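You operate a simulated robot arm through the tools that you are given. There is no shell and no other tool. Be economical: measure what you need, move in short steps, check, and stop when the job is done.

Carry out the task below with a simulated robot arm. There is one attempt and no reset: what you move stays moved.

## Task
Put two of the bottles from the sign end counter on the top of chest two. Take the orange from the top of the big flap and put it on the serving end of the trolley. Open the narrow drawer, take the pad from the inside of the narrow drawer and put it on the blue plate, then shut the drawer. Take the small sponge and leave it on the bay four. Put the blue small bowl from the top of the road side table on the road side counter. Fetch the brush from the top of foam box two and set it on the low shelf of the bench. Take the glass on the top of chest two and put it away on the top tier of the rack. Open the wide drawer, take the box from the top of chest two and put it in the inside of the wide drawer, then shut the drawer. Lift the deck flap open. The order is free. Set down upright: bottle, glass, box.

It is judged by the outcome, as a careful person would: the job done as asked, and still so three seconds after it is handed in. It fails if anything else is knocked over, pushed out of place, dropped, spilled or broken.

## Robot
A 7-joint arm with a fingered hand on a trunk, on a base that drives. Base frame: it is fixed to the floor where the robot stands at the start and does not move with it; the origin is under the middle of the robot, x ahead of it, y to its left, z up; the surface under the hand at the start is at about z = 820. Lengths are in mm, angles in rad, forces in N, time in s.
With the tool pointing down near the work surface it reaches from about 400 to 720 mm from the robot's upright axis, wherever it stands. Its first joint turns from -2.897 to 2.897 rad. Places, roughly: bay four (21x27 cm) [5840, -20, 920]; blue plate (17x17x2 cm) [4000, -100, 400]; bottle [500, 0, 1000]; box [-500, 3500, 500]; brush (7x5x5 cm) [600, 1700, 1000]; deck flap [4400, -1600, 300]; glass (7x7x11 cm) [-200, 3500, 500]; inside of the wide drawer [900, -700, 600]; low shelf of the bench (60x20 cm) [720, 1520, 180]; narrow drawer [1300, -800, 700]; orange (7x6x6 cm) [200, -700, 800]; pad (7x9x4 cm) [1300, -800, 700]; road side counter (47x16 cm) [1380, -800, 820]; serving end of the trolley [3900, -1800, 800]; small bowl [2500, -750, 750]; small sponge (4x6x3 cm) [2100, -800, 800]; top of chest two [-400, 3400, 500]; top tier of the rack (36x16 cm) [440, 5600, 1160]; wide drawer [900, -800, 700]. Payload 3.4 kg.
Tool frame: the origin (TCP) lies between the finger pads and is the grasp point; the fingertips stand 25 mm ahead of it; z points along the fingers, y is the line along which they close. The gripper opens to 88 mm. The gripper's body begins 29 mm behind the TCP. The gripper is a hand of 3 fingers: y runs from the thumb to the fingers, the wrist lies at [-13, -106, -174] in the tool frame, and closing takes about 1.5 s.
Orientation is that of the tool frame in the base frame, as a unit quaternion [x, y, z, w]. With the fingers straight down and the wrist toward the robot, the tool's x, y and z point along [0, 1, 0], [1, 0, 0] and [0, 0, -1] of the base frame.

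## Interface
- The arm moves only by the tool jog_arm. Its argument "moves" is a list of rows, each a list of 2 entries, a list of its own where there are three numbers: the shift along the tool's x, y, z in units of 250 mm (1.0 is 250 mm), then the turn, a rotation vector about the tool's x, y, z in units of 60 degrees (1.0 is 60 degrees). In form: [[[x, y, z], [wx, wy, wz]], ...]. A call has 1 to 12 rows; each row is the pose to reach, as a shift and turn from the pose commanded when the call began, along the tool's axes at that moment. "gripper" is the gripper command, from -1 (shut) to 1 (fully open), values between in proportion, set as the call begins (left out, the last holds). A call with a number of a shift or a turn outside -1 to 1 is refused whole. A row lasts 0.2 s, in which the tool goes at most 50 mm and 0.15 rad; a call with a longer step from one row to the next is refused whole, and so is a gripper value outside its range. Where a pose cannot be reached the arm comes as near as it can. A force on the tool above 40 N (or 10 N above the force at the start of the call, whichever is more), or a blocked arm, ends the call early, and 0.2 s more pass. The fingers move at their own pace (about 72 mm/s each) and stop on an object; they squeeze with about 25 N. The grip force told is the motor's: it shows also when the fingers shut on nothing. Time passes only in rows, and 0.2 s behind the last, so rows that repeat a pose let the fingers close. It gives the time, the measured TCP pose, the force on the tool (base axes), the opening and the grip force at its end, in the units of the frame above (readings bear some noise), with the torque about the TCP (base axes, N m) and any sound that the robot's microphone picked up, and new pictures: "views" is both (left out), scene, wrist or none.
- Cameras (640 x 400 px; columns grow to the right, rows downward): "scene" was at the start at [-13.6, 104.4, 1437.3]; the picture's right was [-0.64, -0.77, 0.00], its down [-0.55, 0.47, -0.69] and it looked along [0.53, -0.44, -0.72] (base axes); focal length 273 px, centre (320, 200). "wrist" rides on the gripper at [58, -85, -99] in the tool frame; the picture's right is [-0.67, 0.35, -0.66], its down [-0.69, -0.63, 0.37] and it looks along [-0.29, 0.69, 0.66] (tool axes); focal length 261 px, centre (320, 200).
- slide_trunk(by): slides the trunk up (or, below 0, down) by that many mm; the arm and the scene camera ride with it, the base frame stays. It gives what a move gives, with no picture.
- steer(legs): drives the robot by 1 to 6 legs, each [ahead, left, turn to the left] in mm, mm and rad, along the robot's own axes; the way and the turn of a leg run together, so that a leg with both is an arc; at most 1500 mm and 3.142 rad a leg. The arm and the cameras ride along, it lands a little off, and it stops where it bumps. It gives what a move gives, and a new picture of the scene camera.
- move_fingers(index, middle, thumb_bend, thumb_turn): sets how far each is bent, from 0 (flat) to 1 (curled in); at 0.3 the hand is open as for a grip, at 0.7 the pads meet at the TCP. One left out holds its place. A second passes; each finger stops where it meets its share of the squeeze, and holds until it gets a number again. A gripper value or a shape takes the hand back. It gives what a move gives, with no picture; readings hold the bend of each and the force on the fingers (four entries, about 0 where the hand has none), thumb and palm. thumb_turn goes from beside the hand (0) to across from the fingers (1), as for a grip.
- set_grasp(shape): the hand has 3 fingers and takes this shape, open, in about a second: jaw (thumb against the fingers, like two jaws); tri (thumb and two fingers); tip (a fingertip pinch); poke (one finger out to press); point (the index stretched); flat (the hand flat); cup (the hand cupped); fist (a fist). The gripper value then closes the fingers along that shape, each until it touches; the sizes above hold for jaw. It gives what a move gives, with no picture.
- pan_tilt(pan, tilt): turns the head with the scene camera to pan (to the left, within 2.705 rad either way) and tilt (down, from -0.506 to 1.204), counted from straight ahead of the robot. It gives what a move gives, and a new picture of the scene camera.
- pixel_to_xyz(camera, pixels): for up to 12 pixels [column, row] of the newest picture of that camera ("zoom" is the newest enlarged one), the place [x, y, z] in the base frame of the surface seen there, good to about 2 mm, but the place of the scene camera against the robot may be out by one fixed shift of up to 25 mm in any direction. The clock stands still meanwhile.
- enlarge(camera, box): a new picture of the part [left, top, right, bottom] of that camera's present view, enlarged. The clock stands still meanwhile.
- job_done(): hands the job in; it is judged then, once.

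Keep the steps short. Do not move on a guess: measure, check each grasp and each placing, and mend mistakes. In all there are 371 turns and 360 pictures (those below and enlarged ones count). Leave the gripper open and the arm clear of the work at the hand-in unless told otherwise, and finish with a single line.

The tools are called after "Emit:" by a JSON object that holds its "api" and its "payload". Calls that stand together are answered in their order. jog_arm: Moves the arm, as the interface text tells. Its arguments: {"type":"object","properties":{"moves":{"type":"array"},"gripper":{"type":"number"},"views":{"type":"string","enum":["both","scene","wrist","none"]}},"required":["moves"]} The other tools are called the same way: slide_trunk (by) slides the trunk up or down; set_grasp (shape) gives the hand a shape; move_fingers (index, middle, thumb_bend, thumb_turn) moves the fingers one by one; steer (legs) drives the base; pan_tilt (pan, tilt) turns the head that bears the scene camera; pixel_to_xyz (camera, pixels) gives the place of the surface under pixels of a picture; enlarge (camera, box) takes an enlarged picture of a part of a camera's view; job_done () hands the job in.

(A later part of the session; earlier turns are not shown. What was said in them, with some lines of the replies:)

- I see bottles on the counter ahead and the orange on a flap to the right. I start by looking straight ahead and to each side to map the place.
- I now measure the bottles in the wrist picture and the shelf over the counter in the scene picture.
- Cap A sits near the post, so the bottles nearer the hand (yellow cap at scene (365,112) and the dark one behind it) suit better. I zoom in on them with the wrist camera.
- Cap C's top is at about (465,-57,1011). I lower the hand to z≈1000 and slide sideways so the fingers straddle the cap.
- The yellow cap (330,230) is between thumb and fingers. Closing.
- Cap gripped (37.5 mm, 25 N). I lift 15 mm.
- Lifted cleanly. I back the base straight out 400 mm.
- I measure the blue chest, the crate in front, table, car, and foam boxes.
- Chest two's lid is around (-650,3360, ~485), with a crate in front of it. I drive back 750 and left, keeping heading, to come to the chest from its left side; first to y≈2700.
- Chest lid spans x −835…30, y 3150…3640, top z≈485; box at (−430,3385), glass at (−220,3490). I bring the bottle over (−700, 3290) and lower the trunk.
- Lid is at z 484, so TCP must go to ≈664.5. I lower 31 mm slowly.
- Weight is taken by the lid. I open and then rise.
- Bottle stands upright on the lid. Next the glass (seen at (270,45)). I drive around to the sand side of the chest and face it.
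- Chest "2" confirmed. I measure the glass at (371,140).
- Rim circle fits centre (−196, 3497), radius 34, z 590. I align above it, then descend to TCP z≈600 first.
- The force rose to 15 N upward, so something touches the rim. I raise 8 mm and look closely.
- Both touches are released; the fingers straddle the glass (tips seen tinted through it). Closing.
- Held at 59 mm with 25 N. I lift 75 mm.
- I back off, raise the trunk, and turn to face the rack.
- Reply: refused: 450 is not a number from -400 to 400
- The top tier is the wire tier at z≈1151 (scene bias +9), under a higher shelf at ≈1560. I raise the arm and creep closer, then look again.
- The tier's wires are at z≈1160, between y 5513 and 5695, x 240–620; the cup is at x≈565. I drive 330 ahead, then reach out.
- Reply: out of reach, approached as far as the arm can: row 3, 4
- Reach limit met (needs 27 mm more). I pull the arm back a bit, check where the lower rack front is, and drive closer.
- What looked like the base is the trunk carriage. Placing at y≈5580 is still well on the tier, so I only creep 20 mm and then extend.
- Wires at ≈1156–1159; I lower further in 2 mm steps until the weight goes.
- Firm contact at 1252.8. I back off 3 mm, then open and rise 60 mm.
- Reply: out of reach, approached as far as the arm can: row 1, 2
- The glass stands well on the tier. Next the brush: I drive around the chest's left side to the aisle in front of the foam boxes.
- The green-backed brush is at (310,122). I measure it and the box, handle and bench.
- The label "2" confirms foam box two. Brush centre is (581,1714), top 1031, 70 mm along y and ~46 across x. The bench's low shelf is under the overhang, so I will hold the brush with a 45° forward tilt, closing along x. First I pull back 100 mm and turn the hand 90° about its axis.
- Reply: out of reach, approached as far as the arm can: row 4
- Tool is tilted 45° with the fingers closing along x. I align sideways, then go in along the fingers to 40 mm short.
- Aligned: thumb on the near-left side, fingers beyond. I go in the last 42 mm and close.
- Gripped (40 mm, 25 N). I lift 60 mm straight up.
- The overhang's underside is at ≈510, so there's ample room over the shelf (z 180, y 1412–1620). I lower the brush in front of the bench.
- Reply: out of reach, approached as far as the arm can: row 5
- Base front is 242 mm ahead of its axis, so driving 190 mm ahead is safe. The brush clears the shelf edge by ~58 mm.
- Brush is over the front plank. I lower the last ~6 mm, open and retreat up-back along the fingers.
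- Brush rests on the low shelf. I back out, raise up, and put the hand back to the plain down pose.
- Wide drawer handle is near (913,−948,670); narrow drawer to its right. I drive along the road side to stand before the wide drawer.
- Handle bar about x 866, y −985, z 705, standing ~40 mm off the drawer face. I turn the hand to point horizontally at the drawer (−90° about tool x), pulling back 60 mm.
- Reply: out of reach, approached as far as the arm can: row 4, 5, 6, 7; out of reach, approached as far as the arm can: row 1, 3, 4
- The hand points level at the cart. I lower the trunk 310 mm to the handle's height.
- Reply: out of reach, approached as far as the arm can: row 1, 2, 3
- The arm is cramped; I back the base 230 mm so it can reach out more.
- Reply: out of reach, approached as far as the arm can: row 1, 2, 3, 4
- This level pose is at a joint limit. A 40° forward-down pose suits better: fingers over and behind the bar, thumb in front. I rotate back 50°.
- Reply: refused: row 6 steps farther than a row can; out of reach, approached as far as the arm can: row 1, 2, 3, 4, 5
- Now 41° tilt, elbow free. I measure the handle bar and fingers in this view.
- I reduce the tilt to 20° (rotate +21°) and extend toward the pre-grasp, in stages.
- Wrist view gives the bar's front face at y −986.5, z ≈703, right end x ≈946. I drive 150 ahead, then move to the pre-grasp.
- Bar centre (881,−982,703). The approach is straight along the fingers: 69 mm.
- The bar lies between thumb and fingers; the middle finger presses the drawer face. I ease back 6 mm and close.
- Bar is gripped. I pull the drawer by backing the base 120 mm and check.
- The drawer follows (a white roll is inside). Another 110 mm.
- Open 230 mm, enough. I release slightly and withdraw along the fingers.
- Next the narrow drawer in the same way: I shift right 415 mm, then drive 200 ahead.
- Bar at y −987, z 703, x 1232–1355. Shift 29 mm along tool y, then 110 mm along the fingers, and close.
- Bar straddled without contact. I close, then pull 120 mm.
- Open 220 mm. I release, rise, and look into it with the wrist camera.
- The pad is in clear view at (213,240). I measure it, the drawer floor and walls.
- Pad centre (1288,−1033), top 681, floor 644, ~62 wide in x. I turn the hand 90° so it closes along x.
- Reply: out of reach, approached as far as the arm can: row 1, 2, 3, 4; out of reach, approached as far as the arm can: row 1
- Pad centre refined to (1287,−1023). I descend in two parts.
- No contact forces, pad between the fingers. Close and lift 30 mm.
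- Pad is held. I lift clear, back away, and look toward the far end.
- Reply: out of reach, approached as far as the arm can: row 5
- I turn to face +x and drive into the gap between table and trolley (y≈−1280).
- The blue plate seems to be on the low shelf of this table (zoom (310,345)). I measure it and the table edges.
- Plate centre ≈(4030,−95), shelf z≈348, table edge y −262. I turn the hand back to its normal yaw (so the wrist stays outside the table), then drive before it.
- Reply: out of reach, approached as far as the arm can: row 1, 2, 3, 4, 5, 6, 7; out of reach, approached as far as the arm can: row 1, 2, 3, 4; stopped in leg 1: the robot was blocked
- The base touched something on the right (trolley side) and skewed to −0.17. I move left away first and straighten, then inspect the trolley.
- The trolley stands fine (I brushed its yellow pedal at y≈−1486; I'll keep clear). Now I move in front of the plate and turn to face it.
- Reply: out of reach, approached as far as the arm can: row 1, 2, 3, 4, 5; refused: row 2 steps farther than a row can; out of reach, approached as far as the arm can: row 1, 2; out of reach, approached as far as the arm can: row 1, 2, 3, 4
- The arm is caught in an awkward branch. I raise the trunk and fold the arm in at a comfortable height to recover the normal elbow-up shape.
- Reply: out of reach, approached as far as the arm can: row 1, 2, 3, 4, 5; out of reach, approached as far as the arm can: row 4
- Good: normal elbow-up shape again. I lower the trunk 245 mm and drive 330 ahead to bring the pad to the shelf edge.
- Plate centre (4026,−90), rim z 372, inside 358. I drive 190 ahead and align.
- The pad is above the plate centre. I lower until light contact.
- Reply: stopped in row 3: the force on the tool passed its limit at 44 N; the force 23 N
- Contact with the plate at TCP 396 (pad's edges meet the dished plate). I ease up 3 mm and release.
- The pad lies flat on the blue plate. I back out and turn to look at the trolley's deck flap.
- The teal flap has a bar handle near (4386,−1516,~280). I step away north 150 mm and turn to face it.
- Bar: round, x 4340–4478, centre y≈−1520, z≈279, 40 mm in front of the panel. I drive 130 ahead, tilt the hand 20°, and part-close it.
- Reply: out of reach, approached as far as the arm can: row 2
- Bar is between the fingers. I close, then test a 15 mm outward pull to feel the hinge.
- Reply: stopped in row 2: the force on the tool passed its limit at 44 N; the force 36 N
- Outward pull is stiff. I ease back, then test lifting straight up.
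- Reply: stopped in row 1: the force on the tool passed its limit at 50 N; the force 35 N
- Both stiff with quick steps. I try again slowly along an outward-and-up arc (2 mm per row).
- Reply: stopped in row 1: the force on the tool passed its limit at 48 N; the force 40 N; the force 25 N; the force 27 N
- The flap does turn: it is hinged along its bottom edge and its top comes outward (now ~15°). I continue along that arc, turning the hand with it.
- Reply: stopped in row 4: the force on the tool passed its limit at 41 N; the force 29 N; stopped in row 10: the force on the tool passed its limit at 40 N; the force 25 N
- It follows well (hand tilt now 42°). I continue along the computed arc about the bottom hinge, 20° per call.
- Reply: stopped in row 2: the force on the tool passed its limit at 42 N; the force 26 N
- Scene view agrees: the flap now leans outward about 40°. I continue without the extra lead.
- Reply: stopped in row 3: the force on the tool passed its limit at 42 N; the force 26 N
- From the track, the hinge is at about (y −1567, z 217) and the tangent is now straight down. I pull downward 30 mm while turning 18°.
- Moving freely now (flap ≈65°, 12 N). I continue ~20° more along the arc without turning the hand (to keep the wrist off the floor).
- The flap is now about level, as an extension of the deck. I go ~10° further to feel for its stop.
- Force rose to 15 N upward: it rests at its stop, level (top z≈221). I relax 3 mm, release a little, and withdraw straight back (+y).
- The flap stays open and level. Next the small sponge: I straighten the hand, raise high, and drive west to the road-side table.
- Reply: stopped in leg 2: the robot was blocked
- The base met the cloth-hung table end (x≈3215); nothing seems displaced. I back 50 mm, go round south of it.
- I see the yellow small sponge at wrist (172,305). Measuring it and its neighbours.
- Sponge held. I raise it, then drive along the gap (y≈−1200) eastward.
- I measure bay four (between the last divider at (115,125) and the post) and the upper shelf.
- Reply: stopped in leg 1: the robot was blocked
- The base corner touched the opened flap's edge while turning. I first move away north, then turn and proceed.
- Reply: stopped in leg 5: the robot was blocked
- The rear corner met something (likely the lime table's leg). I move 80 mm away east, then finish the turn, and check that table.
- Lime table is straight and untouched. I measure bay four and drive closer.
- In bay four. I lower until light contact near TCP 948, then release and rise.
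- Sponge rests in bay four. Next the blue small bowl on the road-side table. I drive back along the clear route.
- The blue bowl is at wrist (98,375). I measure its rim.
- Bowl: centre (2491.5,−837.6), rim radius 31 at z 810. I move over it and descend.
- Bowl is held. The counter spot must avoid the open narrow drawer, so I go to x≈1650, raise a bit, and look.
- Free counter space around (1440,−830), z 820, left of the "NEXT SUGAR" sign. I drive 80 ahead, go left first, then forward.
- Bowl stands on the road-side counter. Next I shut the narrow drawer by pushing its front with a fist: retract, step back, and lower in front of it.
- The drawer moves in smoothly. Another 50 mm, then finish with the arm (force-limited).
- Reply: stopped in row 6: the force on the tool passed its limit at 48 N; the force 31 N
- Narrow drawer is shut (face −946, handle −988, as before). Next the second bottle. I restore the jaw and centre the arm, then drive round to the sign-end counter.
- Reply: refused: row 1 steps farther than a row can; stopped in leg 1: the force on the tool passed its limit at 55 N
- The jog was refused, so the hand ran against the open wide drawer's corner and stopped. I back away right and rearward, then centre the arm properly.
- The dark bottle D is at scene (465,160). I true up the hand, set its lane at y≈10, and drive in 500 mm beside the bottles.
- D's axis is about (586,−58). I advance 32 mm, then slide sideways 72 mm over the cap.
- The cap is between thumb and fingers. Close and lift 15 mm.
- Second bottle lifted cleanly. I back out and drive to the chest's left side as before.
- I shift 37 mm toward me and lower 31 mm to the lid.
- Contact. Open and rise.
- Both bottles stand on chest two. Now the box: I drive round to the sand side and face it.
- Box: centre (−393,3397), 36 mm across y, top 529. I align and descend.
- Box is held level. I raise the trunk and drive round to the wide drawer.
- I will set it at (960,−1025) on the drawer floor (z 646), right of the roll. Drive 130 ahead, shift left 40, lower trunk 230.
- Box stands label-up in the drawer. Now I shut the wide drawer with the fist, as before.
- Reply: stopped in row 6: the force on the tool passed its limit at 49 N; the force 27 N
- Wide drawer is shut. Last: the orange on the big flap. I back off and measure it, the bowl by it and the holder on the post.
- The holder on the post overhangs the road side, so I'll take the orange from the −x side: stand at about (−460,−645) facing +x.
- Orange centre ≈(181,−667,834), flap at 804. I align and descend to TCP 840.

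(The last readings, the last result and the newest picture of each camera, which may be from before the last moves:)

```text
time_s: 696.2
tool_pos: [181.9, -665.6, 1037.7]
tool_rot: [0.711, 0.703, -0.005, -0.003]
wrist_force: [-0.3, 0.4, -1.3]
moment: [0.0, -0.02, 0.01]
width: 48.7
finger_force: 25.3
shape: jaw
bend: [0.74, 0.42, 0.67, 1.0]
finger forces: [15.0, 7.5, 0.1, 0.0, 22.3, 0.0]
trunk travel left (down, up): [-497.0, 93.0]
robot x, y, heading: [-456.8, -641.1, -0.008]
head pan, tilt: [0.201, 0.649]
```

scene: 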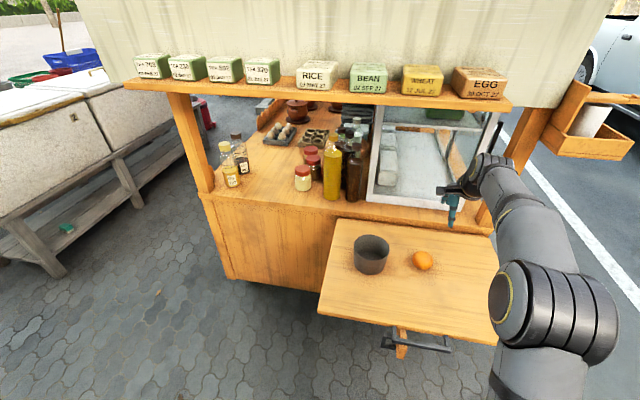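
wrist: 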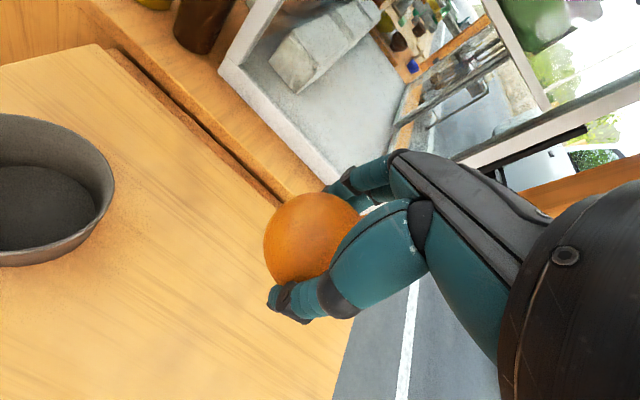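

Orange is held. I drive along the road side to the trolley's west (serving) end.

Emit:
{"api": "steer", "payload": {"legs": [[-100, 0, 0.008], [0, -1100, 0], [1450, 0, 0], [1450, 0, 0], [880, 0, 0]]}}

Emit:
{"api": "jog_arm", "payload": {"moves": [[[0, 0, 0], [0, 0, 0]]], "views": "wrist"}}

```text
time_s: 720.4
tool_pos: [3844.1, -1700.4, 1037.7]
tool_rot: [0.7, 0.714, -0.005, -0.002]
wrist_force: [-0.2, 0.1, -1.3]
moment: [0.0, -0.02, -0.03]
width: 48.8
finger_force: 25.1
shape: jaw
bend: [0.74, 0.42, 0.67, 1.0]
finger forces: [15.1, 7.5, 0.0, 0.0, 22.3, 0.1]
trunk travel left (down, up): [-497.0, 93.0]
robot x, y, heading: [3205.6, -1697.2, 0.027]
head pan, tilt: [0.201, 0.649]
```

scene: 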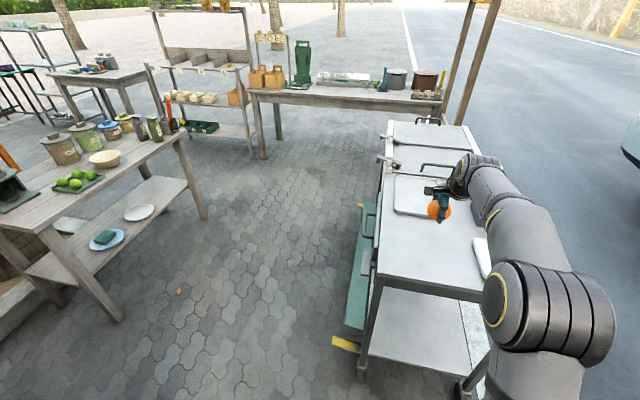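

```text
time_s: 720.8
tool_pos: [3843.0, -1700.0, 1037.0]
tool_rot: [0.7, 0.714, -0.006, -0.003]
wrist_force: [0.1, 0.4, -1.4]
moment: [0.01, -0.01, 0.0]
width: 48.3
finger_force: 25.1
shape: jaw
bend: [0.74, 0.42, 0.67, 1.0]
finger forces: [15.0, 7.4, 0.0, 0.0, 22.3, 0.1]
trunk travel left (down, up): [-497.0, 93.0]
robot x, y, heading: [3209.5, -1695.7, 0.027]
head pan, tilt: [0.201, 0.649]
```

wrist: 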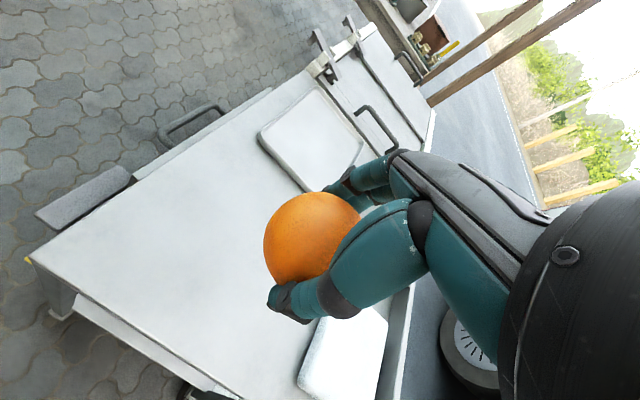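

Emit:
{"api": "pixel_to_xyz", "payload": {"camera": "wrist", "pixels": [[220, 230], [262, 130], [305, 190], [330, 330], [302, 385], [40, 260], [150, 175], [200, 320], [235, 380]]}}

```text
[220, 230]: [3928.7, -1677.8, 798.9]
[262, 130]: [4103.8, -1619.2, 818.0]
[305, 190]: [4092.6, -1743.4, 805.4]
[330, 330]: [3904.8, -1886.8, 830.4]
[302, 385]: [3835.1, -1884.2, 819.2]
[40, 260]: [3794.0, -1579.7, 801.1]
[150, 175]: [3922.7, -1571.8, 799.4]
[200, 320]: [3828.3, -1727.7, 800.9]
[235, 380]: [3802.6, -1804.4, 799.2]
```

Top is at z 800; free space at (3920,−1740) between tray and towel. I move over and lower.

Emit:
{"api": "jog_arm", "payload": {"moves": [[[-0.08, 0.15, 0.05], [0, 0, 0]], [[-0.16, 0.3, 0.1], [0, 0, 0]], [[-0.16, 0.308, 0.28], [0, 0, 0]], [[-0.16, 0.308, 0.46], [0, 0, 0]], [[-0.16, 0.308, 0.64], [0, 0, 0]], [[-0.16, 0.308, 0.76], [0, 0, 0]], [[-0.16, 0.308, 0.79], [0, 0, 0]]], "views": "none"}}

Emit:
{"api": "jog_arm", "payload": {"moves": [[[0, 0, 0.005], [0, 0, 0]], [[0, 0, 0.01], [0, 0, 0]], [[0, 0, 0.014], [0, 0, 0]]], "views": "wrist"}}

```text
time_s: 722.4
tool_pos: [3919.5, -1738.9, 837.1]
tool_rot: [0.7, 0.714, -0.005, -0.003]
wrist_force: [-0.2, -0.5, -2.1]
moment: [-0.01, 0.01, 0.03]
width: 48.1
finger_force: 25.5
shape: jaw
bend: [0.74, 0.43, 0.67, 1.0]
finger forces: [15.1, 7.5, 0.0, 0.0, 22.1, 0.0]
trunk travel left (down, up): [-497.0, 93.0]
robot x, y, heading: [3206.4, -1694.5, 0.025]
head pan, tilt: [0.201, 0.649]
```

```text
time_s: 723.2
tool_pos: [3919.6, -1739.6, 834.9]
tool_rot: [0.7, 0.714, -0.004, -0.003]
wrist_force: [0.2, 0.0, 0.9]
moment: [0.02, -0.02, -0.06]
width: 48.2
finger_force: 25.0
shape: jaw
bend: [0.74, 0.43, 0.67, 1.0]
finger forces: [14.9, 7.5, 0.1, 0.1, 22.0, 0.0]
trunk travel left (down, up): [-497.0, 93.0]
robot x, y, heading: [3208.4, -1694.0, 0.025]
head pan, tilt: [0.201, 0.649]
```

wrist: 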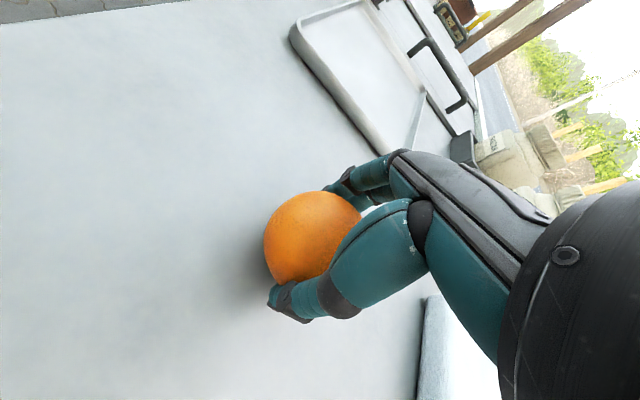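

Touching. I open gently in two stages, then rise.

Emit:
{"api": "jog_arm", "payload": {"moves": [[[0, 0, 0], [0, 0, 0]], [[0, 0, 0], [0, 0, 0]], [[0, 0, 0], [0, 0, 0]], [[0, 0, 0], [0, 0, 0]]], "gripper": 0.3, "views": "none"}}

Emit:
{"api": "jog_arm", "payload": {"moves": [[[0, 0, 0], [0, 0, 0]], [[0, 0, 0], [0, 0, 0]], [[0, 0, 0], [0, 0, 0]], [[0, 0, -0.1], [0, 0, 0]], [[0, 0, -0.25], [0, 0, 0]], [[0, 0, -0.42], [0, 0, 0]], [[0, 0, -0.6], [0, 0, 0]]], "gripper": 1, "views": "wrist"}}

```text
time_s: 724.2
tool_pos: [3918.7, -1739.3, 834.6]
tool_rot: [0.7, 0.714, -0.005, -0.003]
wrist_force: [-0.1, 0.4, -0.1]
moment: [0.0, 0.01, 0.01]
width: 56.9
finger_force: 0.0
shape: jaw
bend: [0.28, 0.39, 0.62, 1.0]
finger forces: [0.0, 0.0, 0.0, 0.1, 0.1, 0.0]
trunk travel left (down, up): [-497.0, 93.0]
robot x, y, heading: [3211.1, -1694.7, 0.025]
head pan, tilt: [0.201, 0.649]
```

```text
time_s: 725.8
tool_pos: [3919.9, -1739.4, 984.9]
tool_rot: [0.7, 0.714, -0.006, -0.003]
wrist_force: [-0.3, 0.1, 0.5]
moment: [-0.01, 0.0, -0.01]
width: 87.8
finger_force: 0.2
shape: jaw
bend: [0.3, 0.3, 0.3, 0.98]
finger forces: [0.1, 0.0, 0.1, 0.0, 0.0, 0.0]
trunk travel left (down, up): [-497.0, 93.0]
robot x, y, heading: [3206.0, -1692.8, 0.022]
head pan, tilt: [0.201, 0.649]
```

wrist: 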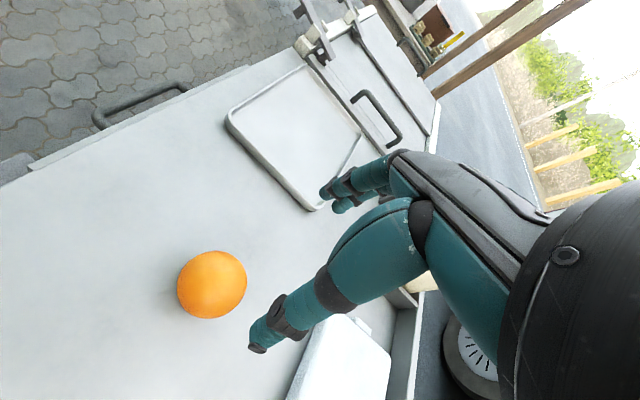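

The orange rests on the serving end. I back off and check it and the flap once more.

Emit:
{"api": "steer", "payload": {"legs": [[-350, 0, 0]]}}

Emit:
{"api": "enlarge", "payload": {"camera": "scene", "box": [300, 90, 520, 290]}}

```text
time_s: 728.1
tool_pos: [3566.6, -1751.2, 985.4]
tool_rot: [0.701, 0.713, -0.005, -0.002]
wrist_force: [0.4, 0.2, 0.3]
moment: [-0.01, -0.01, 0.0]
width: 87.9
finger_force: 0.1
shape: jaw
bend: [0.3, 0.3, 0.3, 0.98]
finger forces: [0.1, 0.0, 0.0, 0.0, 0.0, 0.0]
trunk travel left (down, up): [-497.0, 93.0]
robot x, y, heading: [2853.9, -1700.2, 0.023]
head pan, tilt: [0.201, 0.649]
```

scene: 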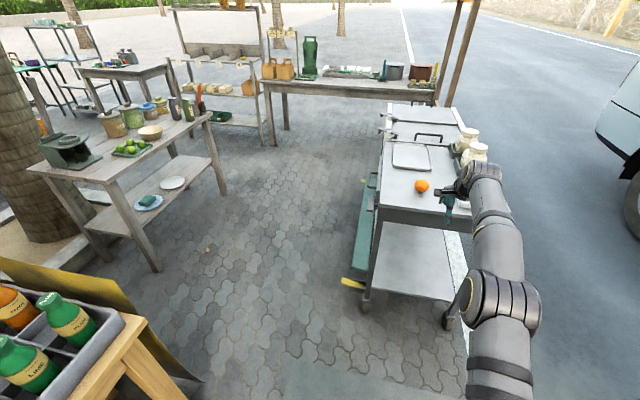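

```text
2.00 times, centred on (410, 190) of scene
```

zoom: 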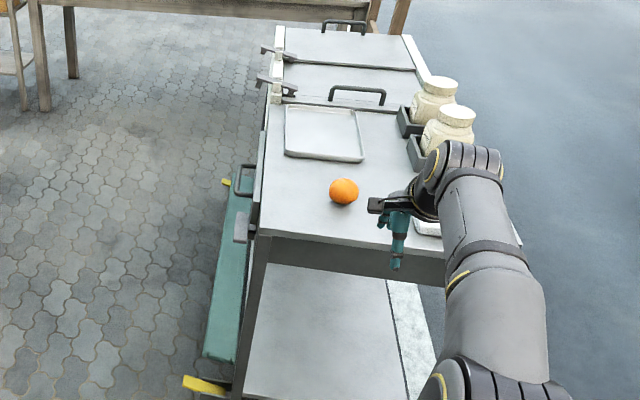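

All items are placed, both drawers are shut, the flap is open, the hand is open and the arm is clear. I hand the job in.

Emit:
{"api": "job_done", "payload": {}}

```text
The job is handed in.
```

I finished every task and handed the job in; no result came back. One thing to check: the deck flap swings down to level from its bottom edge, and I took that as open.
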